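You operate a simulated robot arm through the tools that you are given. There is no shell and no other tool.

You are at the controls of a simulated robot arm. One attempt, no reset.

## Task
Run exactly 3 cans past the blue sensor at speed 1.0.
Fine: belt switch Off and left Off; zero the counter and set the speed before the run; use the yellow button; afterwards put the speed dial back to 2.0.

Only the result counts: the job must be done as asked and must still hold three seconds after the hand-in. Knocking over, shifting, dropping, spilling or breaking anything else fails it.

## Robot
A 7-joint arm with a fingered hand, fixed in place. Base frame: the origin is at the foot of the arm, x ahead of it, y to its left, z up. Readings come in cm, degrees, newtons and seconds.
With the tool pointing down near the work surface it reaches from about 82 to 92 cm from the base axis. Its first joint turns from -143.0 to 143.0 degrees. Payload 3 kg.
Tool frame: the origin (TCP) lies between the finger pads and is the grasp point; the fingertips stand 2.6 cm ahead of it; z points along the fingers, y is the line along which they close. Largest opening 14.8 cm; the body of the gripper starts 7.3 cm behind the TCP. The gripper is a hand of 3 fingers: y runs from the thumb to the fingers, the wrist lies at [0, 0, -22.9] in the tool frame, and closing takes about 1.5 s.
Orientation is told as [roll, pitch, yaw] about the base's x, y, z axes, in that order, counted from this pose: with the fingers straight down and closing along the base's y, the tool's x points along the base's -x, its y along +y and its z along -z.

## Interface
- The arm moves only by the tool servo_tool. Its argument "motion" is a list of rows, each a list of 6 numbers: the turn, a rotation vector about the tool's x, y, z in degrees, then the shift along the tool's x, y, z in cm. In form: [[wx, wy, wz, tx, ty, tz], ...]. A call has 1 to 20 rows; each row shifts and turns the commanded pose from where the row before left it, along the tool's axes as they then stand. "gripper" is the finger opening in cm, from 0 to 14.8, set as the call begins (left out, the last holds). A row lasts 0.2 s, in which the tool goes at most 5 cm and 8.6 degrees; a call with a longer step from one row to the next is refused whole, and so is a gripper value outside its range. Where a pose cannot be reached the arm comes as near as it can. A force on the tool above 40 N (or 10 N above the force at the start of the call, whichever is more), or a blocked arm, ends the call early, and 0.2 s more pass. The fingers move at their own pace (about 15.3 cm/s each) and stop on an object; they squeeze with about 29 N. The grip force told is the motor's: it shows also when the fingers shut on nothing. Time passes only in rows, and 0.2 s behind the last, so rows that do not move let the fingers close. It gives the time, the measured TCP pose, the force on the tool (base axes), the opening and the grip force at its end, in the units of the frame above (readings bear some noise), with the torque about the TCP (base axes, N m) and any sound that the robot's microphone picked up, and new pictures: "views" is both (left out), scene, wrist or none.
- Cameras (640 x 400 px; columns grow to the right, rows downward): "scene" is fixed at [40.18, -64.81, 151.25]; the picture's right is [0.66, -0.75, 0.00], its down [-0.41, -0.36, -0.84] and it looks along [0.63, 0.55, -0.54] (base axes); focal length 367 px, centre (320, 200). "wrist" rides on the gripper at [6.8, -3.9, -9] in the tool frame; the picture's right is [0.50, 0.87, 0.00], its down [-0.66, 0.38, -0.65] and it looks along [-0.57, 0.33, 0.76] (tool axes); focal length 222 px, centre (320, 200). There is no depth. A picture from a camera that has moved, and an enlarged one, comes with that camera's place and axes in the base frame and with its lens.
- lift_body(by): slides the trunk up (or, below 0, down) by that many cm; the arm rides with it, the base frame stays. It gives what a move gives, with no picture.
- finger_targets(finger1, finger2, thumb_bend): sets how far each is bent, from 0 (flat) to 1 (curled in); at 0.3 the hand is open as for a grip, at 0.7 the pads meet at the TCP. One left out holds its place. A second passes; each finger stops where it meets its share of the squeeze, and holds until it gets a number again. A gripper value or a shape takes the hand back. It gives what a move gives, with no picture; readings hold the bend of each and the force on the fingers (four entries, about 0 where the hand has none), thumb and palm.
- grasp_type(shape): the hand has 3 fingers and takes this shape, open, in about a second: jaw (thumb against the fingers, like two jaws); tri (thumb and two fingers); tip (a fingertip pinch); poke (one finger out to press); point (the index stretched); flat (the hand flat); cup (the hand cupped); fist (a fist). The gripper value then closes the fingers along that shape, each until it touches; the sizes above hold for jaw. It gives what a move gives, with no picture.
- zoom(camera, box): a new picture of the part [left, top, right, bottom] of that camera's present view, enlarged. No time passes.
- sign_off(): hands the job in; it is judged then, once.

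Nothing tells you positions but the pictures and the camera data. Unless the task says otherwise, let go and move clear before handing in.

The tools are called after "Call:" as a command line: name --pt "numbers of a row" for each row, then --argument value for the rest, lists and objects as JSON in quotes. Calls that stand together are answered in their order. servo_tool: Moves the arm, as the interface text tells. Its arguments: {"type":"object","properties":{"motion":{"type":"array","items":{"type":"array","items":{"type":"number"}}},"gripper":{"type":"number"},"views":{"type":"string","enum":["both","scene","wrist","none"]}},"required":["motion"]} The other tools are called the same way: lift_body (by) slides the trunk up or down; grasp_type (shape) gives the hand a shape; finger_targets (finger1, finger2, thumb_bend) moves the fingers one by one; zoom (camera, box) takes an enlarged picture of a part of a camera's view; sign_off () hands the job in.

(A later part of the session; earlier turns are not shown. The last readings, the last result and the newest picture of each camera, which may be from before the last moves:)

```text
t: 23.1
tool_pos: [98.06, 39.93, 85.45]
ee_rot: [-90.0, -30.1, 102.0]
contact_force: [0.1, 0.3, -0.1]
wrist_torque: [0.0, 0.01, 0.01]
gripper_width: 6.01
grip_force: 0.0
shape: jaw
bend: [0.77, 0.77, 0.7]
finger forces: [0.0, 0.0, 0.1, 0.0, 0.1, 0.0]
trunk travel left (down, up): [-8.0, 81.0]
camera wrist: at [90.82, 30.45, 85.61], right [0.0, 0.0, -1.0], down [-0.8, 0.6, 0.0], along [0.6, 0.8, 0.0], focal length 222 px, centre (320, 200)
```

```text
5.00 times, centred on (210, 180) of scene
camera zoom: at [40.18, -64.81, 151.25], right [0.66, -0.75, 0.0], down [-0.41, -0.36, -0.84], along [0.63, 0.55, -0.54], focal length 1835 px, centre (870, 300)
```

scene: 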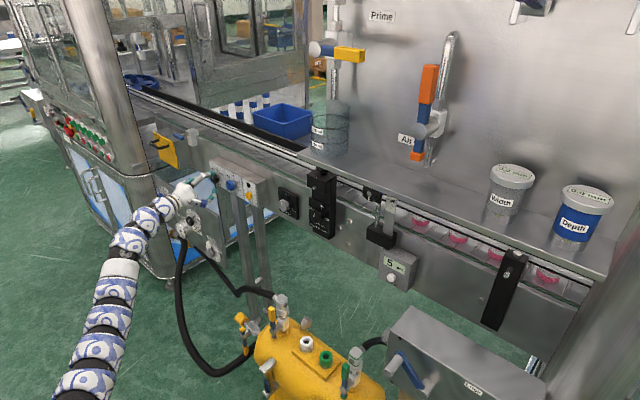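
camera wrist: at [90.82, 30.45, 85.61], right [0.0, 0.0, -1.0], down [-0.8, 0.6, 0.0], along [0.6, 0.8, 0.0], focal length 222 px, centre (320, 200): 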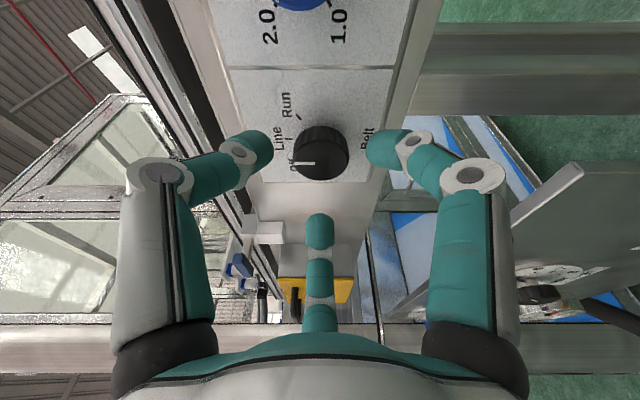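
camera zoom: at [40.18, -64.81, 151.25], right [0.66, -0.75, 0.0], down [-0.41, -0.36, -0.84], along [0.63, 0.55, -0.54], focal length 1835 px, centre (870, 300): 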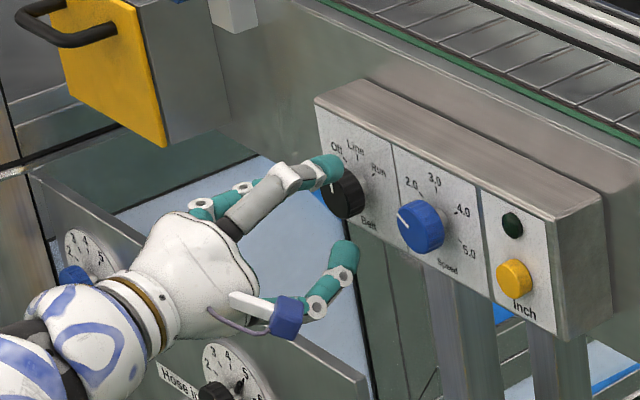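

Centring looks good. Moving the last 2.3 cm so the fingertips surround the knob.

Call:
servo_tool --pt "0 0 0 0.125 -0.1 1.16" --pt "0 0 0 0.125 -0.1 1.16" --pt "0 0 0 0 0 0"

Call:
zoom --camera "wrist" --box '[220, 90, 420, 260]'

Call:
zoom --camera "scene" --box '[180, 145, 260, 210]'

```text
t: 23.9
tool_pos: [100.57, 40.11, 85.67]
ee_rot: [-90.0, -30.1, 101.9]
contact_force: [-0.2, -0.1, -0.8]
wrist_torque: [0.0, 0.01, 0.01]
gripper_width: 5.98
grip_force: 0.2
shape: jaw
bend: [0.77, 0.77, 0.7]
finger forces: [0.1, 0.0, 0.0, 0.0, 0.0, 0.1]
trunk travel left (down, up): [-8.0, 81.0]
camera wrist: at [93.31, 30.62, 85.67], right [0.0, 0.0, -1.0], down [-0.8, 0.6, 0.0], along [0.6, 0.8, 0.0], focal length 222 px, centre (320, 200)
```

scene: 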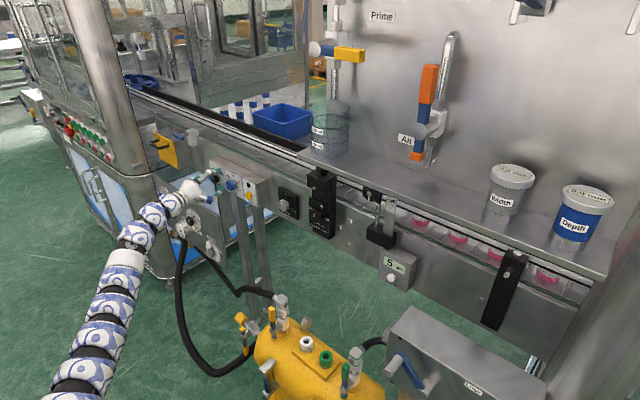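
wrist: 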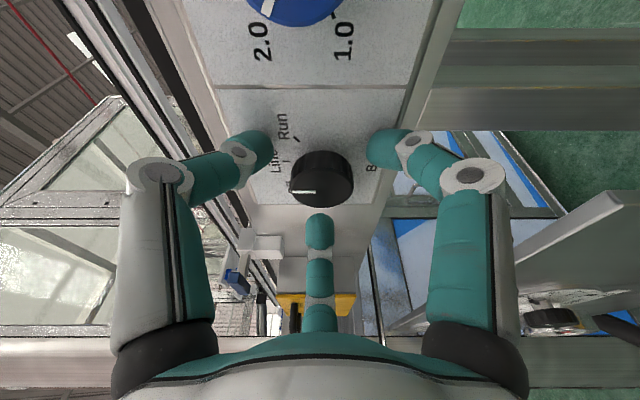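

```text
2.35 times, centred on (320, 175) of wrist
camera zoom: at [93.31, 30.62, 85.67], right [0.0, 0.0, -1.0], down [-0.8, 0.6, 0.0], along [0.6, 0.8, 0.0], focal length 523 px, centre (320, 259)
```

zoom: 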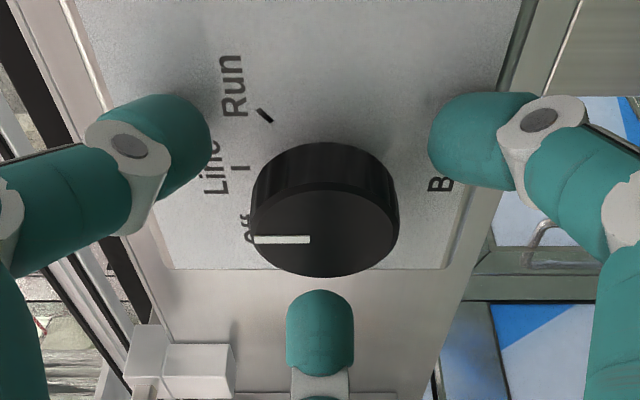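

```text
6.15 times, centred on (220, 178) of scene
camera zoom: at [40.18, -64.81, 151.25], right [0.66, -0.75, 0.0], down [-0.41, -0.36, -0.84], along [0.63, 0.55, -0.54], focal length 2258 px, centre (935, 338)
```

zoom: 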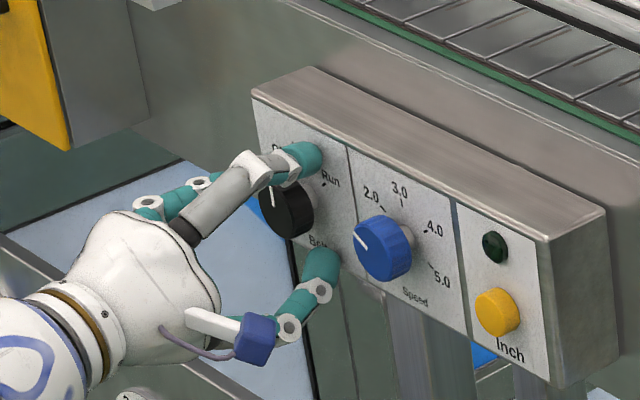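

The three fingertips are around the knob with no contact yet. I'll close on it.

Call:
servo_tool --pt "0 0 0 0 0 0" --pt "0 0 0 0 0 0" --pt "0 0 0 0 0 0" --pt "0 0 0 0 0 0" --pt "0 0 0 0 0 0" --gripper 2

Call:
zoom --camera "wrist" --box '[220, 90, 420, 260]'

Call:
zoom --camera "scene" --box '[180, 145, 260, 210]'

```text
t: 25.1
tool_pos: [100.5, 40.19, 85.46]
ee_rot: [-90.0, -30.1, 102.0]
contact_force: [5.9, -0.9, 1.8]
wrist_torque: [-0.03, -0.05, -0.19]
gripper_width: 2.98
grip_force: 29.3
shape: jaw
bend: [0.76, 0.75, 0.7]
finger forces: [25.8, 25.5, 0.0, 0.0, 26.9, 0.0]
trunk travel left (down, up): [-8.0, 81.0]
camera wrist: at [93.33, 30.6, 85.65], right [0.0, 0.0, -1.0], down [-0.8, 0.6, 0.0], along [0.6, 0.8, 0.0], focal length 222 px, centre (320, 200)
```

scene: 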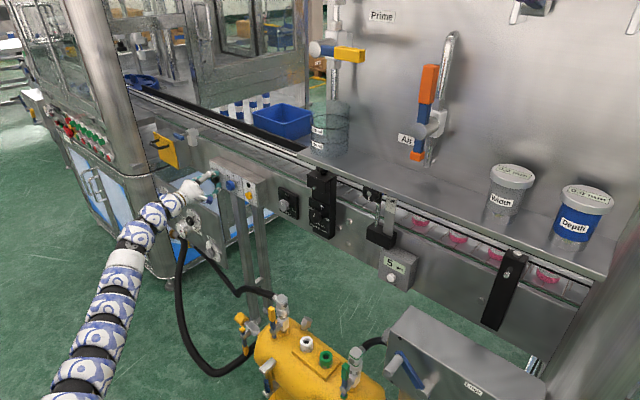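
wrist: 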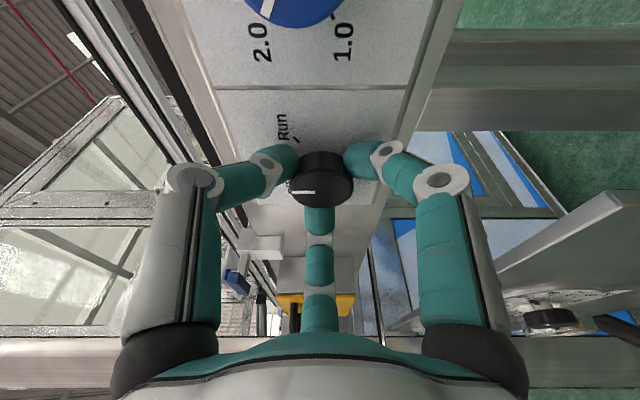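

```text
2.35 times, centred on (320, 175) of wrist
camera zoom: at [93.33, 30.6, 85.65], right [0.0, 0.0, -1.0], down [-0.8, 0.6, 0.0], along [0.6, 0.8, 0.0], focal length 523 px, centre (320, 259)
```

zoom: 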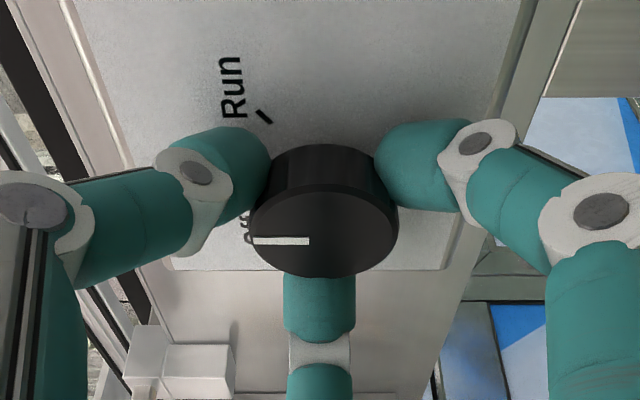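

```text
6.15 times, centred on (220, 178) of scene
camera zoom: at [40.18, -64.81, 151.25], right [0.66, -0.75, 0.0], down [-0.41, -0.36, -0.84], along [0.63, 0.55, -0.54], focal length 2258 px, centre (935, 338)
```

zoom: 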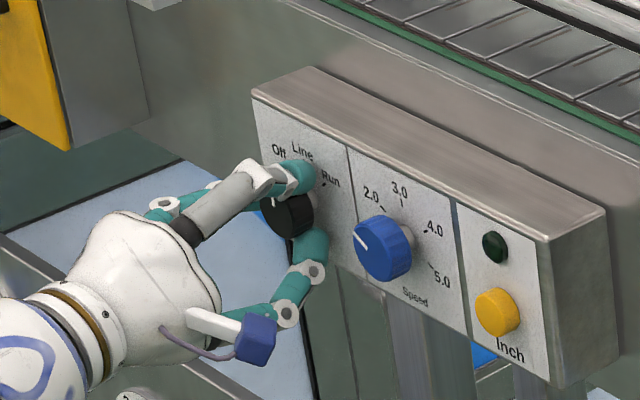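

All three fingers hold the knob firmly. I'll turn it counterclockwise about 50° toward Off.

Call:
servo_tool --pt "-1.5 0.866 -8.147 -0.029 -0.05 0" --pt "-1.5 0.866 -8.147 -0.029 -0.05 0" --pt "-1.5 0.866 -8.147 -0.029 -0.05 0" --pt "-1.5 0.866 -8.147 -0.029 -0.05 0" --pt "-1.5 0.866 -8.147 -0.029 -0.05 0" --pt "-1.5 0.866 -8.147 -0.029 -0.05 0" --pt "0 0 0 0 0 0"

Call:
zoom --camera "wrist" --box '[220, 90, 420, 260]'

Call:
zoom --camera "scene" --box '[180, 145, 260, 210]'

```text
t: 26.7
tool_pos: [100.41, 40.25, 85.72]
ee_rot: [-80.1, 19.1, 101.0]
contact_force: [12.5, 3.0, -5.0]
wrist_torque: [-0.06, -0.05, -0.02]
gripper_width: 2.76
grip_force: 29.2
shape: jaw
bend: [0.75, 0.74, 0.7]
finger forces: [28.2, 29.3, 0.0, 0.1, 25.1, 0.1]
trunk travel left (down, up): [-8.0, 81.0]
camera wrist: at [93.23, 34.07, 93.14], right [0.0, -0.77, -0.64], down [-0.8, 0.39, -0.46], along [0.6, 0.51, -0.61], focal length 222 px, centre (320, 200)
```

scene: 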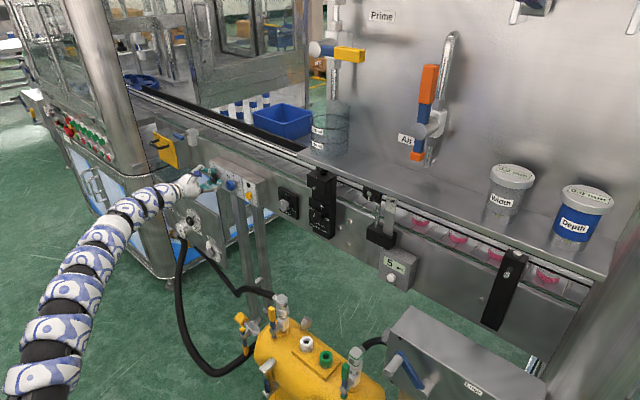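
wrist: 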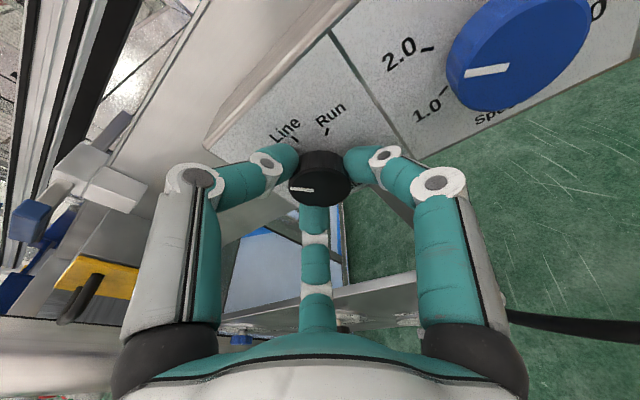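

```text
2.35 times, centred on (320, 175) of wrist
camera zoom: at [93.23, 34.07, 93.14], right [0.0, -0.77, -0.64], down [-0.8, 0.39, -0.46], along [0.6, 0.51, -0.61], focal length 523 px, centre (320, 259)
```

zoom: 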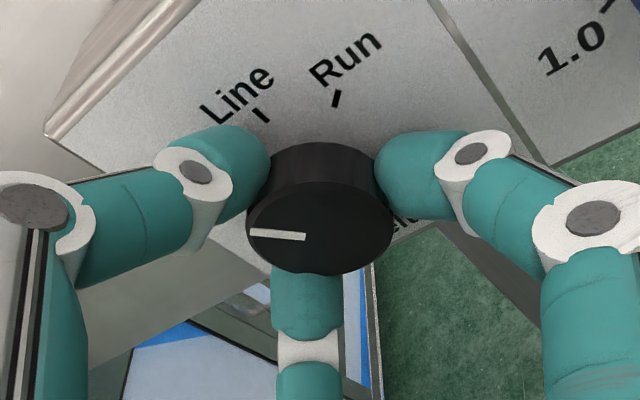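

```text
6.15 times, centred on (220, 178) of scene
camera zoom: at [40.18, -64.81, 151.25], right [0.66, -0.75, 0.0], down [-0.41, -0.36, -0.84], along [0.63, 0.55, -0.54], focal length 2258 px, centre (935, 338)
```

zoom: 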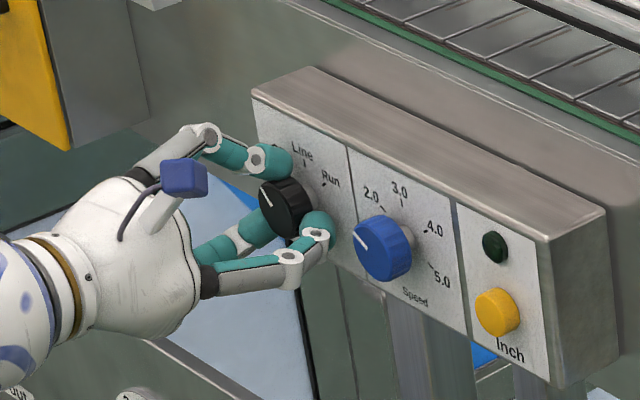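

The pointer followed to near Off, lagging a few degrees. I'll add a small extra turn and then open the fingers to check.

Call:
servo_tool --pt "-1.17 0.676 -6.36 -0.022 -0.039 0" --pt "0 0 0 0 0 0" --views "none"

Call:
zoom --camera "scene" --box '[200, 150, 240, 190]'

Call:
zoom --camera "wrist" --box '[220, 90, 420, 260]'

```text
t: 27.3
tool_pos: [100.43, 40.33, 85.84]
ee_rot: [-78.7, 25.4, 101.5]
contact_force: [16.3, 4.3, -4.1]
wrist_torque: [-0.08, -0.12, -0.01]
gripper_width: 2.72
grip_force: 28.8
shape: jaw
bend: [0.75, 0.74, 0.7]
finger forces: [27.1, 28.6, 0.0, 0.0, 26.1, 0.0]
trunk travel left (down, up): [-8.0, 81.0]
```

```text
10.00 times, centred on (220, 170) of scene
camera zoom: at [40.18, -64.81, 151.25], right [0.66, -0.75, 0.0], down [-0.41, -0.36, -0.84], along [0.63, 0.55, -0.54], focal length 3669 px, centre (1320, 500)
```

zoom: 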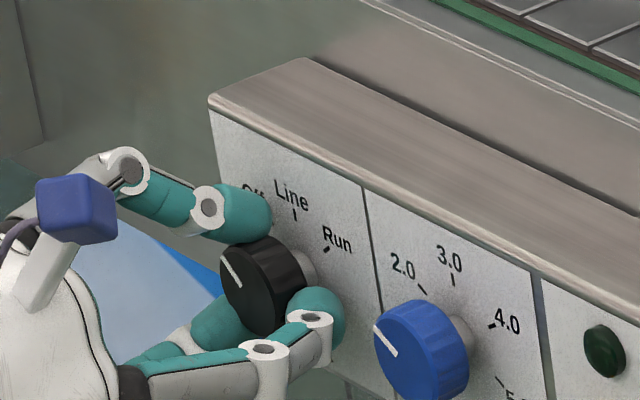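

```text
2.35 times, centred on (320, 175) of wrist
camera zoom: at [93.21, 34.97, 93.81], right [0.0, -0.83, -0.55], down [-0.8, 0.33, -0.5], along [0.6, 0.44, -0.67], focal length 523 px, centre (320, 259)
```

zoom: 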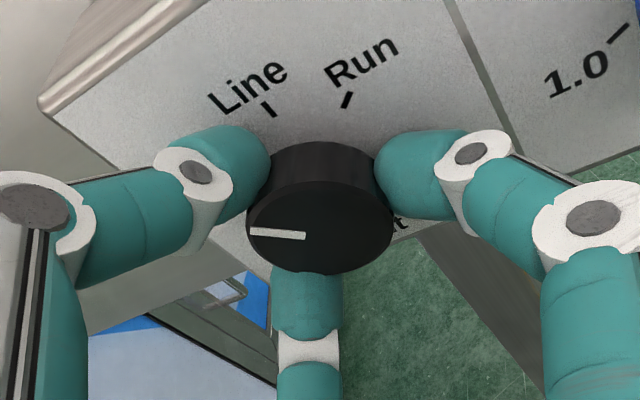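

The knob kept following the hand, so it should now be at about 50°. I'll release and back off to check.

Call:
servo_tool --pt "0 0 0 0 0 0" --pt "0 0 0 0 0 0" --pt "0 0 0 0 0 0" --pt "0 0 0 0 0 -2" --pt "0 0 0 0 0 -2" --pt "0 0 0 0 0 0" --gripper 6

Call:
zoom --camera "scene" --box '[200, 150, 240, 190]'

Call:
zoom --camera "wrist" --box '[220, 60, 420, 230]'

```text
t: 28.7
tool_pos: [96.65, 39.84, 86.68]
ee_rot: [-78.8, 25.4, 101.4]
contact_force: [0.5, 0.1, 0.3]
wrist_torque: [-0.01, 0.01, 0.03]
gripper_width: 5.98
grip_force: 0.1
shape: jaw
bend: [0.77, 0.77, 0.7]
finger forces: [0.0, 0.0, 0.0, 0.1, 0.1, 0.0]
trunk travel left (down, up): [-8.0, 81.0]
camera wrist: at [89.32, 34.45, 94.63], right [0.0, -0.83, -0.55], down [-0.8, 0.34, -0.5], along [0.6, 0.44, -0.66], focal length 222 px, centre (320, 200)
```

scene: 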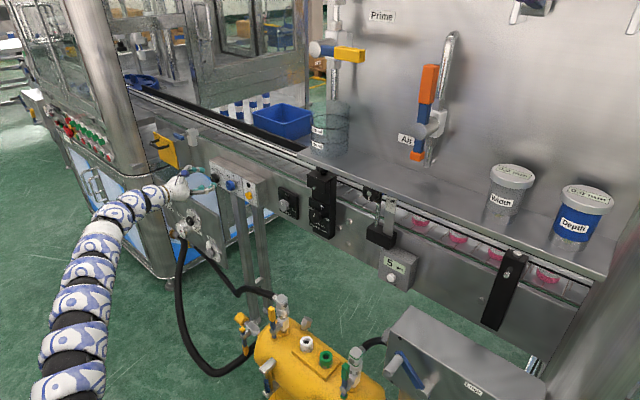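
wrist: 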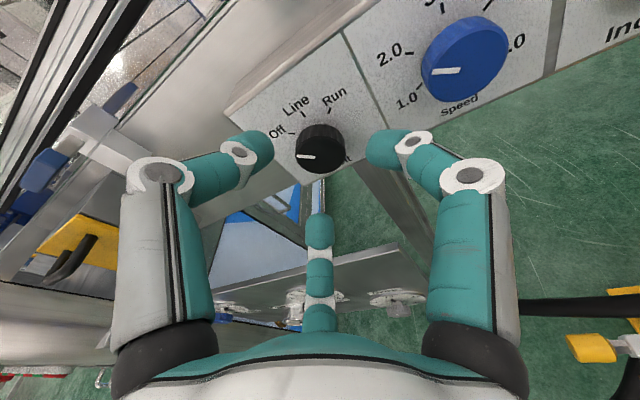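

```text
10.00 times, centred on (220, 170) of scene
camera zoom: at [40.18, -64.81, 151.25], right [0.66, -0.75, 0.0], down [-0.41, -0.36, -0.84], along [0.63, 0.55, -0.54], focal length 3669 px, centre (1320, 500)
```

zoom: 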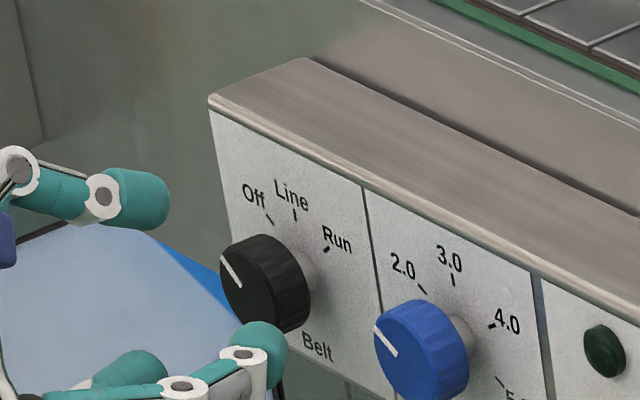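

```text
2.35 times, centred on (320, 145) of wrist
camera zoom: at [89.32, 34.45, 94.63], right [0.0, -0.83, -0.55], down [-0.8, 0.34, -0.5], along [0.6, 0.44, -0.66], focal length 523 px, centre (320, 329)
```

zoom: 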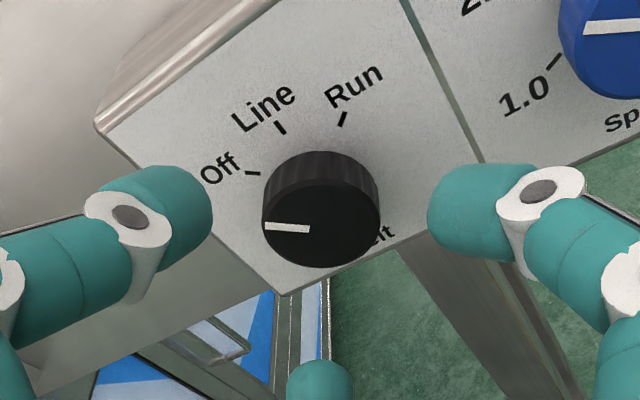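

The pointer is near Off; I want a precise reading, so I'll zoom in tightly on both views.

Call:
zoom --camera "scene" --box '[219, 165, 235, 181]'

Call:
zoom --camera "scene" --box '[212, 165, 228, 181]'

Call:
zoom --camera "wrist" --box '[270, 90, 350, 180]'

Call:
zoom --camera "wrist" --box '[370, 0, 550, 120]'

```text
16.00 times, centred on (227, 173) of scene
camera zoom: at [40.18, -64.81, 151.25], right [0.66, -0.75, 0.0], down [-0.41, -0.36, -0.84], along [0.63, 0.55, -0.54], focal length 5871 px, centre (1808, 632)
```

zoom: 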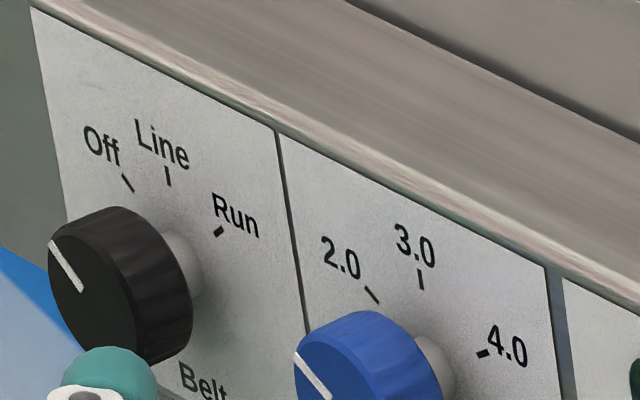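

```text
16.00 times, centred on (220, 173) of scene
camera zoom: at [40.18, -64.81, 151.25], right [0.66, -0.75, 0.0], down [-0.41, -0.36, -0.84], along [0.63, 0.55, -0.54], focal length 5871 px, centre (1920, 632)
```

zoom: 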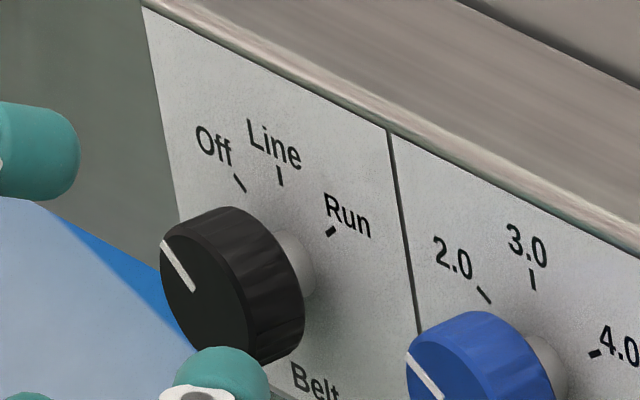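

```text
4.44 times, centred on (310, 135) of wrist
camera zoom: at [89.32, 34.45, 94.63], right [0.0, -0.83, -0.55], down [-0.8, 0.34, -0.5], along [0.6, 0.44, -0.66], focal length 987 px, centre (364, 489)
```

zoom: 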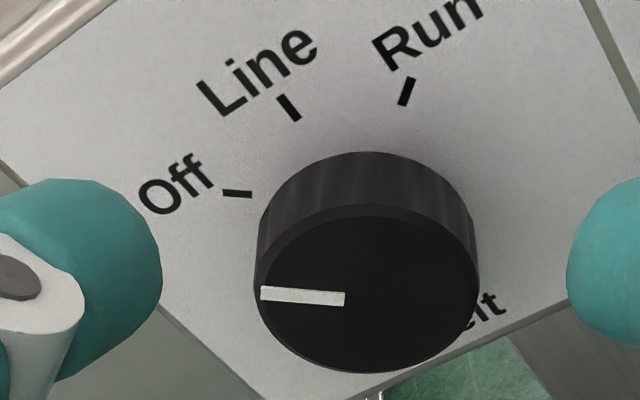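

```text
3.33 times, centred on (460, 60) of wrist
camera zoom: at [89.32, 34.45, 94.63], right [0.0, -0.83, -0.55], down [-0.8, 0.34, -0.5], along [0.6, 0.44, -0.66], focal length 740 px, centre (-147, 667)
```

zoom: 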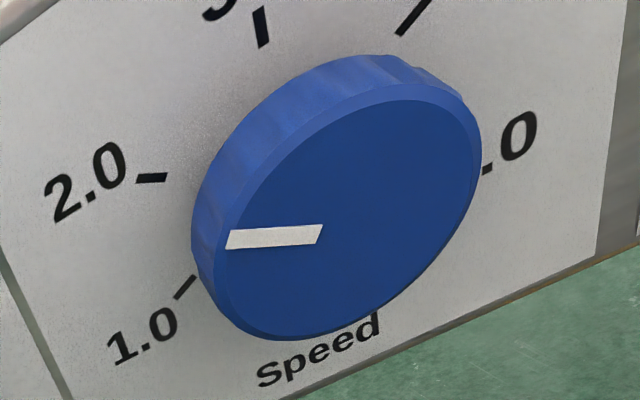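

Both views show the switch pointer parallel to the Off tick, so the belt switch is now Off. Next I'll back off, restore the hand orientation and line up with the speed dial.

Call:
servo_tool --pt "0 0 0 0 0 -2" --pt "0 0 0 0 0 -2" --pt "1.447 -0.836 7.863 0 0 0" --pt "1.447 -0.836 7.863 0 0 0" --pt "1.447 -0.836 7.863 0 0 0" --pt "1.447 -0.836 7.863 0 0 0" --pt "1.447 -0.836 7.863 0 0 0" --pt "1.447 -0.836 7.863 0 0 0" --pt "1.447 -0.836 7.863 0 0 0" --pt "3 5.2 0 0 0 0" --pt "3 5.2 0 0 0 0" --pt "0 0 0 0 0 0"

```text
t: 31.3
tool_pos: [92.47, 39.45, 87.37]
ee_rot: [-90.0, -29.8, 89.9]
contact_force: [0.1, 0.0, -1.2]
wrist_torque: [0.0, -0.01, 0.02]
gripper_width: 5.99
grip_force: 0.0
shape: jaw
bend: [0.77, 0.77, 0.7]
finger forces: [0.1, 0.1, 0.1, 0.0, 0.0, 0.0]
trunk travel left (down, up): [-8.0, 81.0]
camera wrist: at [83.35, 31.54, 87.51], right [0.0, 0.0, -1.0], down [-0.65, 0.76, 0.0], along [0.76, 0.65, 0.0], focal length 222 px, centre (320, 200)
```

scene: 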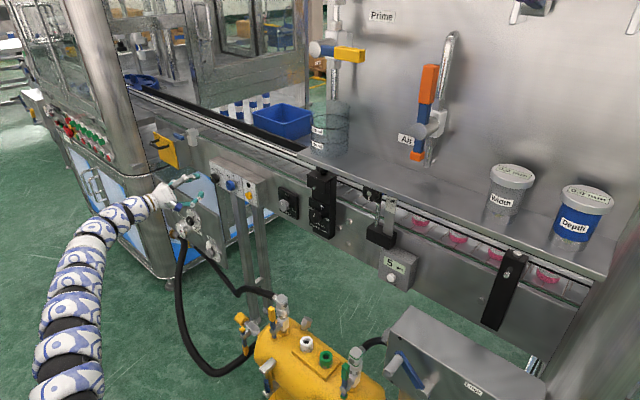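
wrist: 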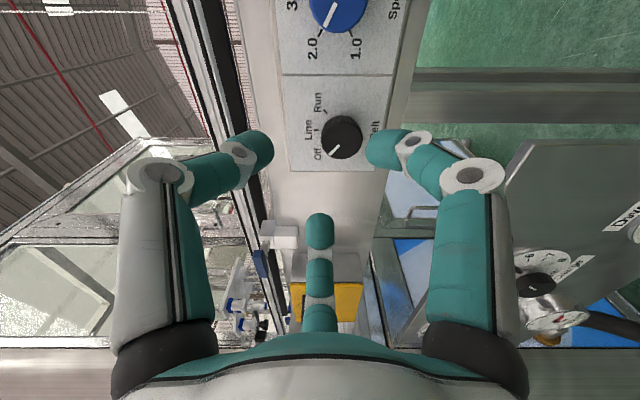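

The switch reads Off clearly. Moving sideways to face the blue speed dial.

Call:
servo_tool --pt "0 0 0 2.59 -1.05 0" --pt "0 0 0 2.59 -1.05 0" --pt "0 0 0 2.59 -1.05 0" --pt "0 0 0 0 0 2" --pt "0 0 0 0 0 2" --pt "0 0 0 0 0 0"

Call:
zoom --camera "wrist" --box '[220, 60, 420, 230]'

Call:
zoom --camera "scene" --box '[180, 145, 260, 210]'

```text
t: 32.7
tool_pos: [97.82, 32.22, 86.34]
ee_rot: [-90.0, -29.7, 90.0]
contact_force: [0.7, 0.1, 0.2]
wrist_torque: [0.01, 0.02, -0.02]
gripper_width: 6.0
grip_force: 0.2
shape: jaw
bend: [0.77, 0.77, 0.7]
finger forces: [0.0, 0.1, 0.0, 0.0, 0.1, 0.0]
out of reach, approached as far as the arm can: row 3
trunk travel left (down, up): [-8.0, 81.0]
camera wrist: at [88.67, 24.19, 86.41], right [0.0, 0.0, -1.0], down [-0.65, 0.76, 0.0], along [0.76, 0.65, 0.0], focal length 222 px, centre (320, 200)
```

scene: 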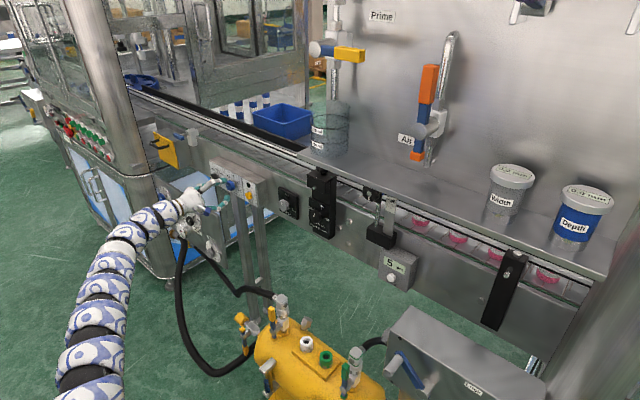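
wrist: 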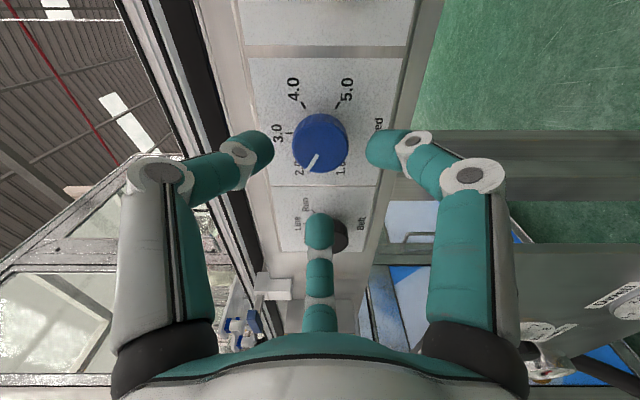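

```text
2.35 times, centred on (320, 145) of wrist
camera zoom: at [88.67, 24.19, 86.41], right [0.0, 0.0, -1.0], down [-0.65, 0.76, 0.0], along [0.76, 0.65, 0.0], focal length 523 px, centre (320, 329)
```

zoom: 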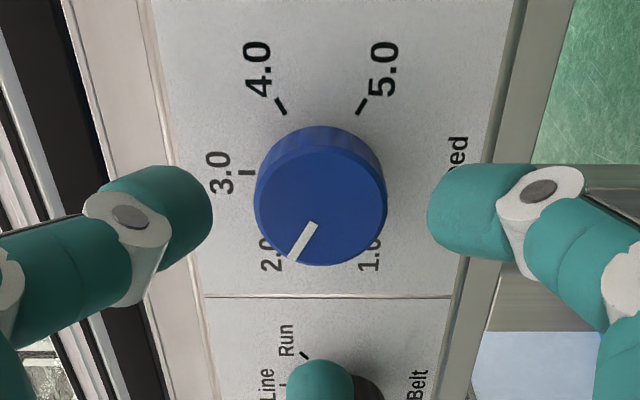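

```text
6.15 times, centred on (220, 178) of scene
camera zoom: at [40.18, -64.81, 151.25], right [0.66, -0.75, 0.0], down [-0.41, -0.36, -0.84], along [0.63, 0.55, -0.54], focal length 2258 px, centre (935, 338)
```

zoom: 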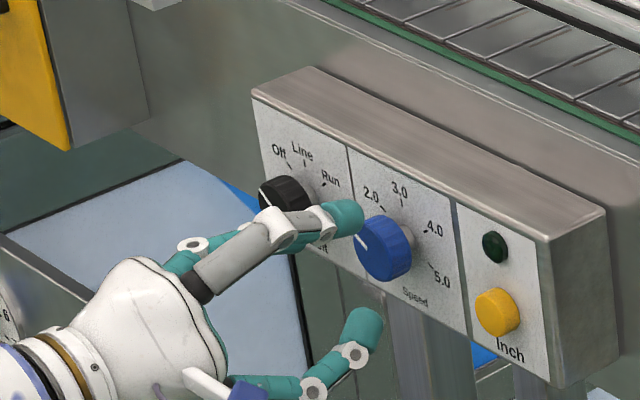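

The dial is nearly centred; I'll shift 1 cm right, then go in the last 2.7 cm.

Call:
servo_tool --pt "0 0 0 0.94 -0.5 0" --pt "0 0 0 0 0 1.35" --pt "0 0 0 0 0 1.35" --pt "0 0 0 0 0 0"

Call:
zoom --camera "wrist" --box '[220, 90, 420, 260]'

Call:
zoom --camera "scene" --box '[180, 145, 260, 210]'

```text
t: 33.7
tool_pos: [100.37, 31.15, 86.31]
ee_rot: [-90.0, -29.8, 90.0]
contact_force: [-0.3, 0.1, -0.4]
wrist_torque: [0.02, 0.01, 0.03]
gripper_width: 5.99
grip_force: 0.0
shape: jaw
bend: [0.77, 0.77, 0.7]
finger forces: [0.0, 0.1, 0.0, 0.1, 0.1, 0.0]
trunk travel left (down, up): [-8.0, 81.0]
camera wrist: at [91.28, 23.2, 86.46], right [0.0, 0.0, -1.0], down [-0.65, 0.76, 0.0], along [0.76, 0.65, 0.0], focal length 222 px, centre (320, 200)
```

scene: 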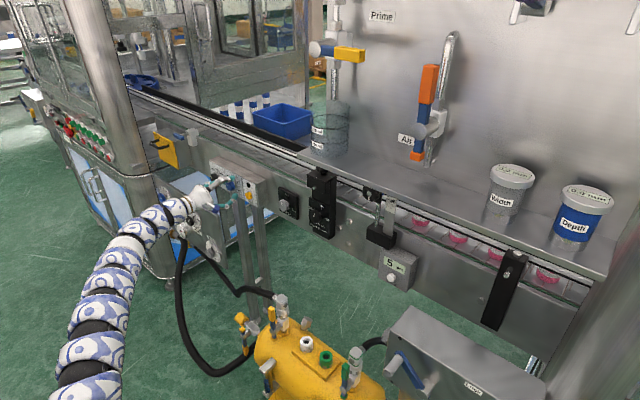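
wrist: 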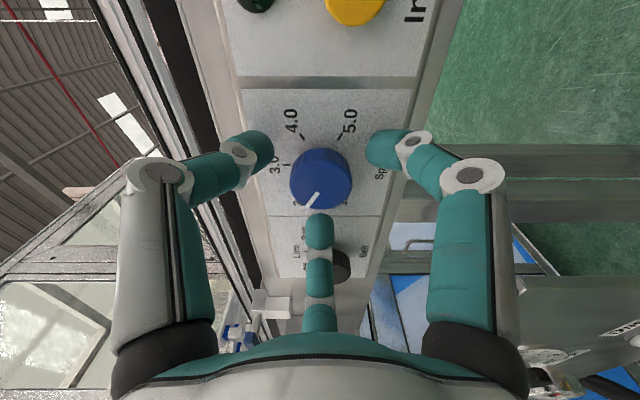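

```text
2.35 times, centred on (320, 175) of wrist
camera zoom: at [91.28, 23.2, 86.46], right [0.0, 0.0, -1.0], down [-0.65, 0.76, 0.0], along [0.76, 0.65, 0.0], focal length 523 px, centre (320, 259)
```

zoom: 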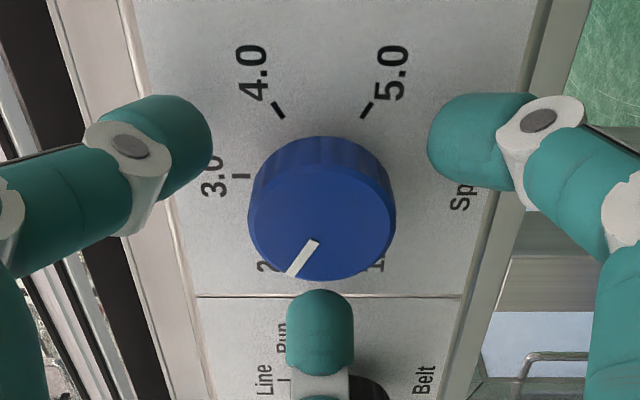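

```text
6.15 times, centred on (220, 178) of scene
camera zoom: at [40.18, -64.81, 151.25], right [0.66, -0.75, 0.0], down [-0.41, -0.36, -0.84], along [0.63, 0.55, -0.54], focal length 2258 px, centre (935, 338)
```

zoom: 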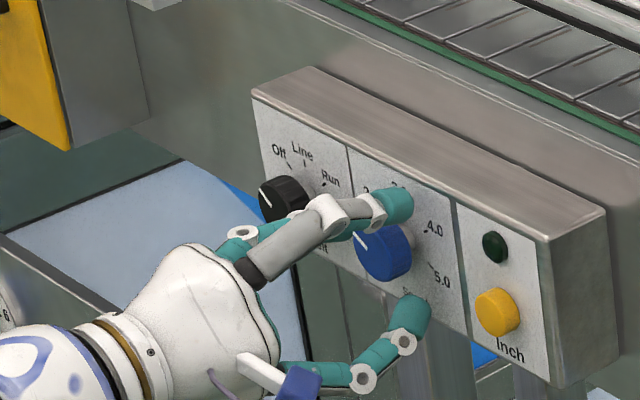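

Fingers surround the dial with no contact. I'll grip it and turn it 60° counterclockwise toward 1.0.

Call:
servo_tool --pt "0 0 0 0 0 0" --pt "0 0 0 0 0 0" --pt "0 0 0 0 0 0" --pt "0 0 0 0 0 0" --pt "0 0 0 0 0 0" --gripper 2

Call:
zoom --camera "wrist" --box '[220, 90, 420, 260]'

```text
t: 34.9
tool_pos: [100.42, 31.1, 86.32]
ee_rot: [-90.1, -29.9, 89.9]
contact_force: [4.1, 1.4, 0.4]
wrist_torque: [0.01, -0.03, -0.03]
gripper_width: 2.94
grip_force: 29.6
shape: jaw
bend: [0.75, 0.75, 0.7]
finger forces: [25.5, 25.6, 0.0, 0.0, 26.1, 0.0]
trunk travel left (down, up): [-8.0, 81.0]
camera wrist: at [91.31, 23.18, 86.45], right [0.0, 0.0, -1.0], down [-0.65, 0.76, 0.0], along [0.76, 0.65, 0.0], focal length 222 px, centre (320, 200)
```

scene: 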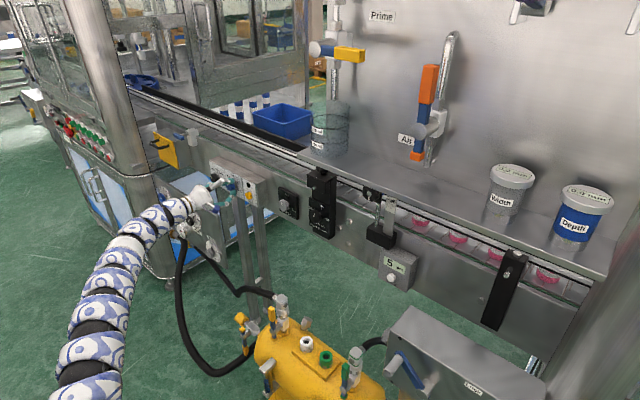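
wrist: 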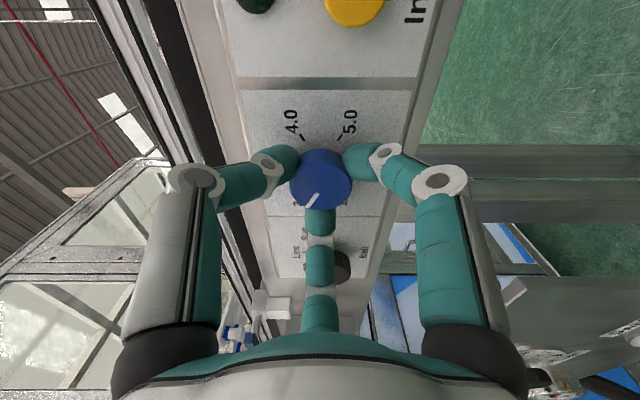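

```text
2.35 times, centred on (320, 175) of wrist
camera zoom: at [91.31, 23.18, 86.45], right [0.0, 0.0, -1.0], down [-0.65, 0.76, 0.0], along [0.76, 0.65, 0.0], focal length 523 px, centre (320, 259)
```

zoom: 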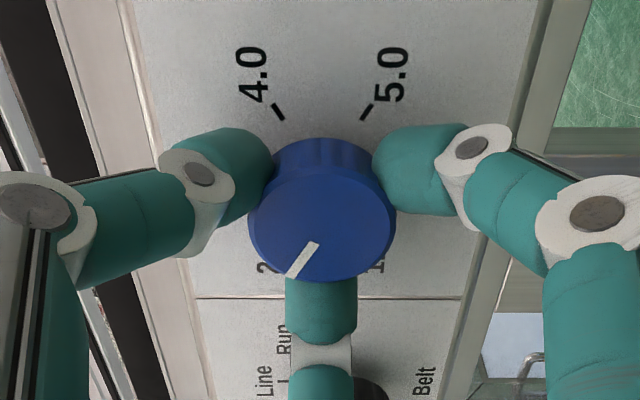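

Solid three-point grip on the dial. Turning it counterclockwise.

Call:
servo_tool --pt "0 0 -8.5 0 0 0" --pt "0 0 -8.5 0 0 0" --pt "0 0 -8.5 0 0 0" --pt "0 0 -8.5 0 0 0" --pt "0 0 -8.5 0 0 0" --pt "0 0 -8.5 0 0 0" --pt "0 0 -8.5 0 0 0" --pt "0 0 0 0 0 0"

Call:
zoom --camera "wrist" --box '[220, 90, 420, 260]'

Call:
zoom --camera "scene" --box '[216, 160, 248, 200]'

```text
t: 36.7
tool_pos: [100.28, 31.05, 86.22]
ee_rot: [-89.9, 29.8, 90.0]
contact_force: [3.9, 0.7, 2.4]
wrist_torque: [0.02, -0.11, 0.06]
gripper_width: 2.89
grip_force: 28.7
shape: jaw
bend: [0.75, 0.75, 0.7]
finger forces: [26.8, 26.1, 0.0, 0.0, 30.4, 0.1]
trunk travel left (down, up): [-8.0, 81.0]
camera wrist: at [91.31, 27.04, 93.12], right [0.0, -0.86, -0.5], down [-0.65, 0.38, -0.65], along [0.76, 0.33, -0.57], focal length 222 px, centre (320, 200)
```

scene: 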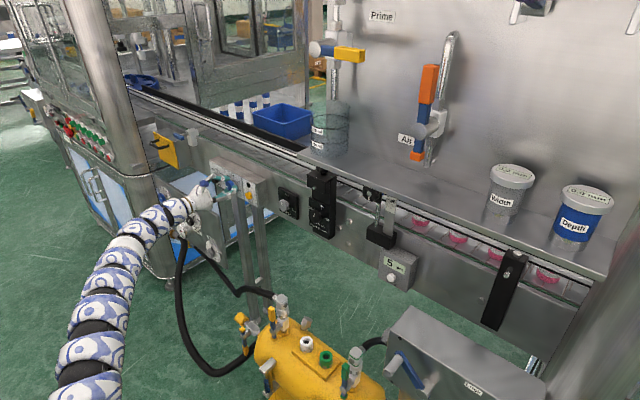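
wrist: 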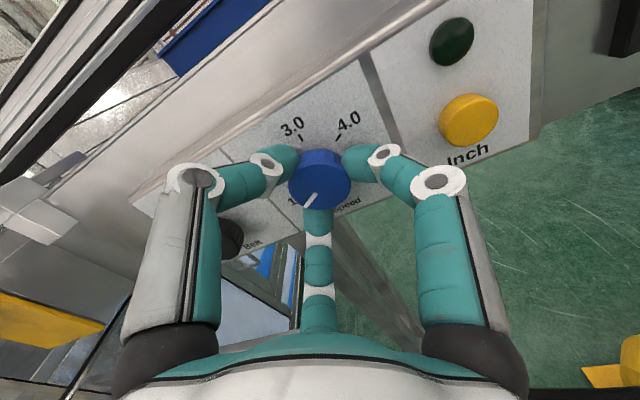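

```text
2.35 times, centred on (320, 175) of wrist
camera zoom: at [91.31, 27.04, 93.12], right [0.0, -0.86, -0.5], down [-0.65, 0.38, -0.65], along [0.76, 0.33, -0.57], focal length 523 px, centre (320, 259)
```

zoom: 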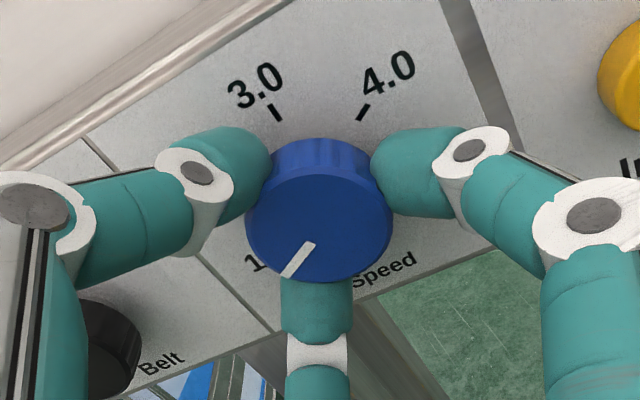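

```text
10.00 times, centred on (232, 180) of scene
camera zoom: at [40.18, -64.81, 151.25], right [0.66, -0.75, 0.0], down [-0.41, -0.36, -0.84], along [0.63, 0.55, -0.54], focal length 3669 px, centre (1200, 400)
```

zoom: 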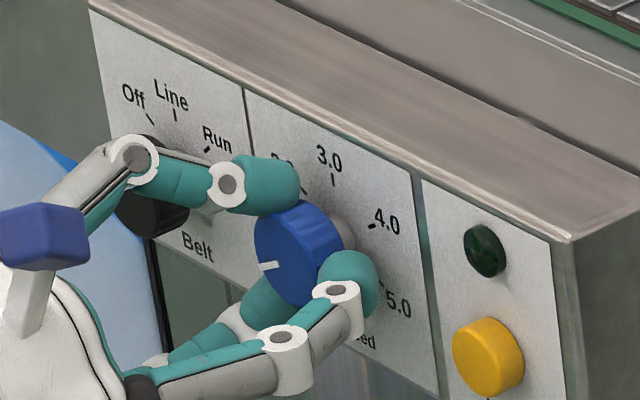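

The dial followed, with perhaps 2–3° of lag. I'll add 4° more and re-check.

Call:
servo_tool --pt "0 0 -4 0 0 0" --pt "0 0 0 0 0 0" --views "none"

Call:
zoom --camera "wrist" --box '[220, 90, 420, 260]'

Call:
zoom --camera "scene" --box '[220, 165, 244, 195]'

```text
t: 37.3
tool_pos: [100.34, 31.04, 86.28]
ee_rot: [-90.0, 33.8, 90.0]
contact_force: [6.2, 0.4, 3.5]
wrist_torque: [0.1, -0.14, 0.09]
gripper_width: 2.88
grip_force: 28.8
shape: jaw
bend: [0.75, 0.75, 0.7]
finger forces: [25.0, 27.3, 0.0, 0.0, 30.1, 0.0]
trunk travel left (down, up): [-8.0, 81.0]
```

```text
2.35 times, centred on (320, 175) of wrist
camera zoom: at [91.3, 27.49, 93.4], right [0.0, -0.9, -0.44], down [-0.65, 0.34, -0.68], along [0.76, 0.29, -0.59], focal length 523 px, centre (320, 259)
```

zoom: 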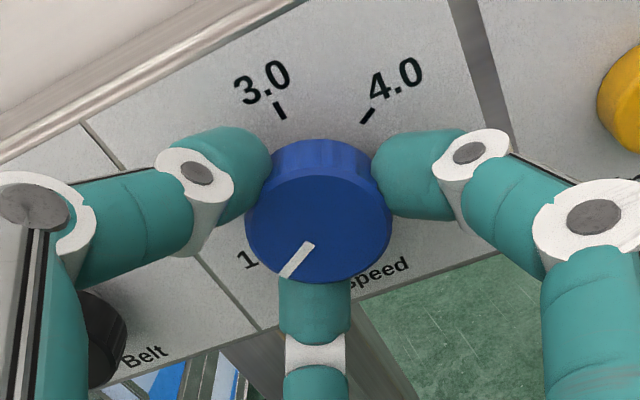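

```text
13.33 times, centred on (232, 180) of scene
camera zoom: at [40.18, -64.81, 151.25], right [0.66, -0.75, 0.0], down [-0.41, -0.36, -0.84], along [0.63, 0.55, -0.54], focal length 4892 px, centre (1493, 467)
```

zoom: 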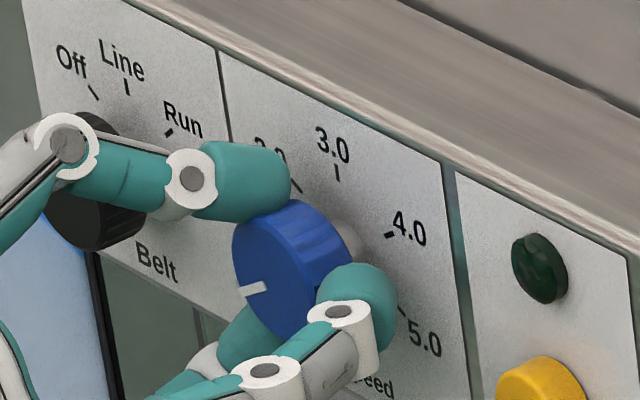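

The pointer should now be very close to 1.0. I'll release, back off and read it.

Call:
servo_tool --pt "0 0 0 0 0 0" --pt "0 0 0 0 0 0" --pt "0 0 0 0 0 0" --pt "0 0 0 0 0 -1.5" --pt "0 0 0 0 0 -1.5" --pt "0 0 0 0 0 0" --gripper 6

Call:
zoom --camera "scene" --box '[220, 165, 244, 195]'

Call:
zoom --camera "wrist" --box '[260, 90, 400, 210]'

```text
t: 38.7
tool_pos: [97.44, 30.85, 86.48]
ee_rot: [-90.0, 33.6, 90.0]
contact_force: [0.3, -0.1, 0.7]
wrist_torque: [0.01, 0.02, -0.02]
gripper_width: 5.94
grip_force: 0.0
shape: jaw
bend: [0.77, 0.77, 0.7]
finger forces: [0.0, 0.2, 0.1, 0.1, 0.0, 0.0]
trunk travel left (down, up): [-8.0, 81.0]
camera wrist: at [88.34, 27.39, 93.5], right [0.0, -0.9, -0.44], down [-0.65, 0.34, -0.68], along [0.76, 0.29, -0.59], focal length 222 px, centre (320, 200)
```

scene: 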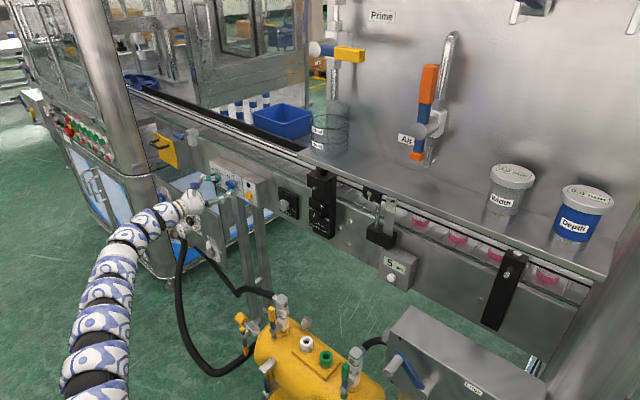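
wrist: 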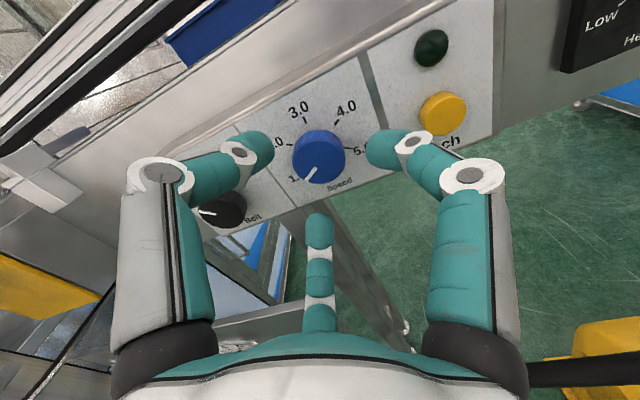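

```text
13.33 times, centred on (232, 180) of scene
camera zoom: at [40.18, -64.81, 151.25], right [0.66, -0.75, 0.0], down [-0.41, -0.36, -0.84], along [0.63, 0.55, -0.54], focal length 4892 px, centre (1493, 467)
```

zoom: 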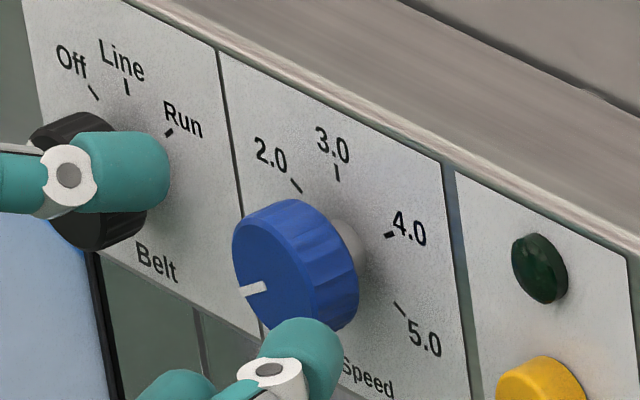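

```text
3.33 times, centred on (330, 150) of wrist
camera zoom: at [88.34, 27.39, 93.5], right [0.0, -0.9, -0.44], down [-0.65, 0.34, -0.68], along [0.76, 0.29, -0.59], focal length 740 px, centre (287, 367)
```

zoom: 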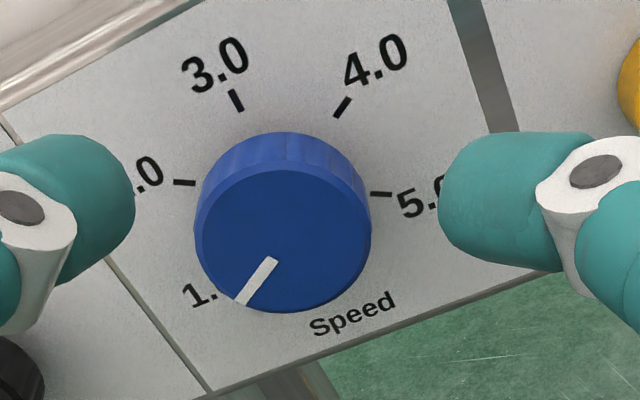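

The dial reads 1.0 (pointer ≈120° left of top) and the belt switch is still Off. Next is the Zero button on the counter; I'll back off, shape the hand to poke and raise the trunk for a safe crossing.

Call:
servo_tool --pt "0 0 0 0 0 -1.5" --pt "0 0 0 0 0 -1.5" --pt "0 0 0 0 0 0" --views "none"

Call:
lift_body --by 20

Call:
grasp_type --shape "poke"

Call:
servo_tool --pt "0 0 0 0 0 -2" --pt "0 0 0 0 0 -2" --pt "0 0 0 0 0 -2" --pt "0 0 0 0 0 0"

```text
t: 39.5
tool_pos: [94.55, 30.97, 86.28]
ee_rot: [-89.9, 33.8, 89.9]
contact_force: [-0.9, -0.1, 0.1]
wrist_torque: [0.01, 0.0, 0.01]
gripper_width: 5.95
grip_force: 0.0
shape: jaw
bend: [0.77, 0.77, 0.7]
finger forces: [0.0, 0.0, 0.1, 0.0, 0.0, 0.0]
trunk travel left (down, up): [-8.0, 81.0]
```

```text
t: 41.7
tool_pos: [94.53, 31.11, 106.3]
ee_rot: [-89.8, 33.7, 89.9]
contact_force: [0.0, 0.0, 0.3]
wrist_torque: [-0.02, 0.05, -0.01]
gripper_width: 5.97
grip_force: 0.1
shape: jaw
bend: [0.77, 0.77, 0.7]
finger forces: [0.0, 0.0, 0.0, 0.1, 0.2, 0.1]
trunk travel left (down, up): [-28.0, 61.0]
```

```text
t: 42.6
tool_pos: [94.49, 31.04, 106.34]
ee_rot: [-90.0, 33.7, 89.9]
contact_force: [0.0, 0.1, 0.0]
wrist_torque: [0.0, 0.0, 0.0]
gripper_width: 0.0
grip_force: 0.1
shape: poke
bend: [1.0, 1.0, 0.4]
finger forces: [0.0, 0.1, 0.1, 0.0, 0.1, 0.1]
trunk travel left (down, up): [-28.0, 61.0]
```

```text
t: 43.6
tool_pos: [91.67, 33.91, 106.77]
ee_rot: [-90.0, 33.7, 89.8]
contact_force: [-0.6, 0.5, -0.2]
wrist_torque: [0.02, 0.0, 0.02]
gripper_width: 0.02
grip_force: 0.0
shape: poke
bend: [1.0, 1.0, 0.4]
finger forces: [0.0, 0.0, 0.0, 0.0, 0.0, 0.0]
out of reach, approached as far as the arm can: row 1, 2, 3
trunk travel left (down, up): [-28.0, 61.0]
camera wrist: at [82.55, 30.48, 113.86], right [0.0, -0.9, -0.44], down [-0.65, 0.34, -0.68], along [0.76, 0.29, -0.59], focal length 222 px, centre (320, 200)
```

scene: 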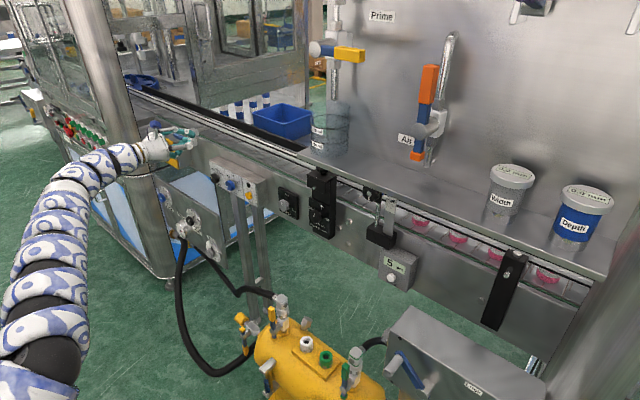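
wrist: 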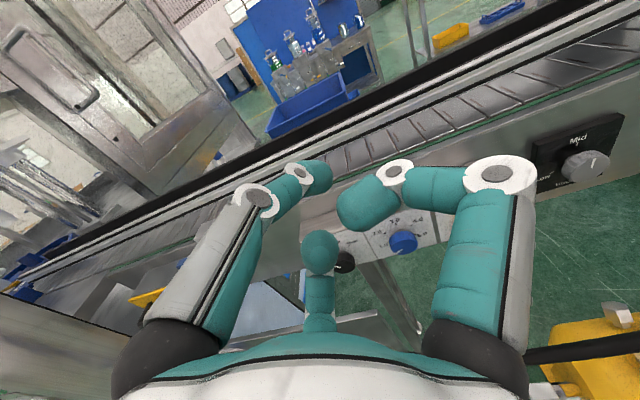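

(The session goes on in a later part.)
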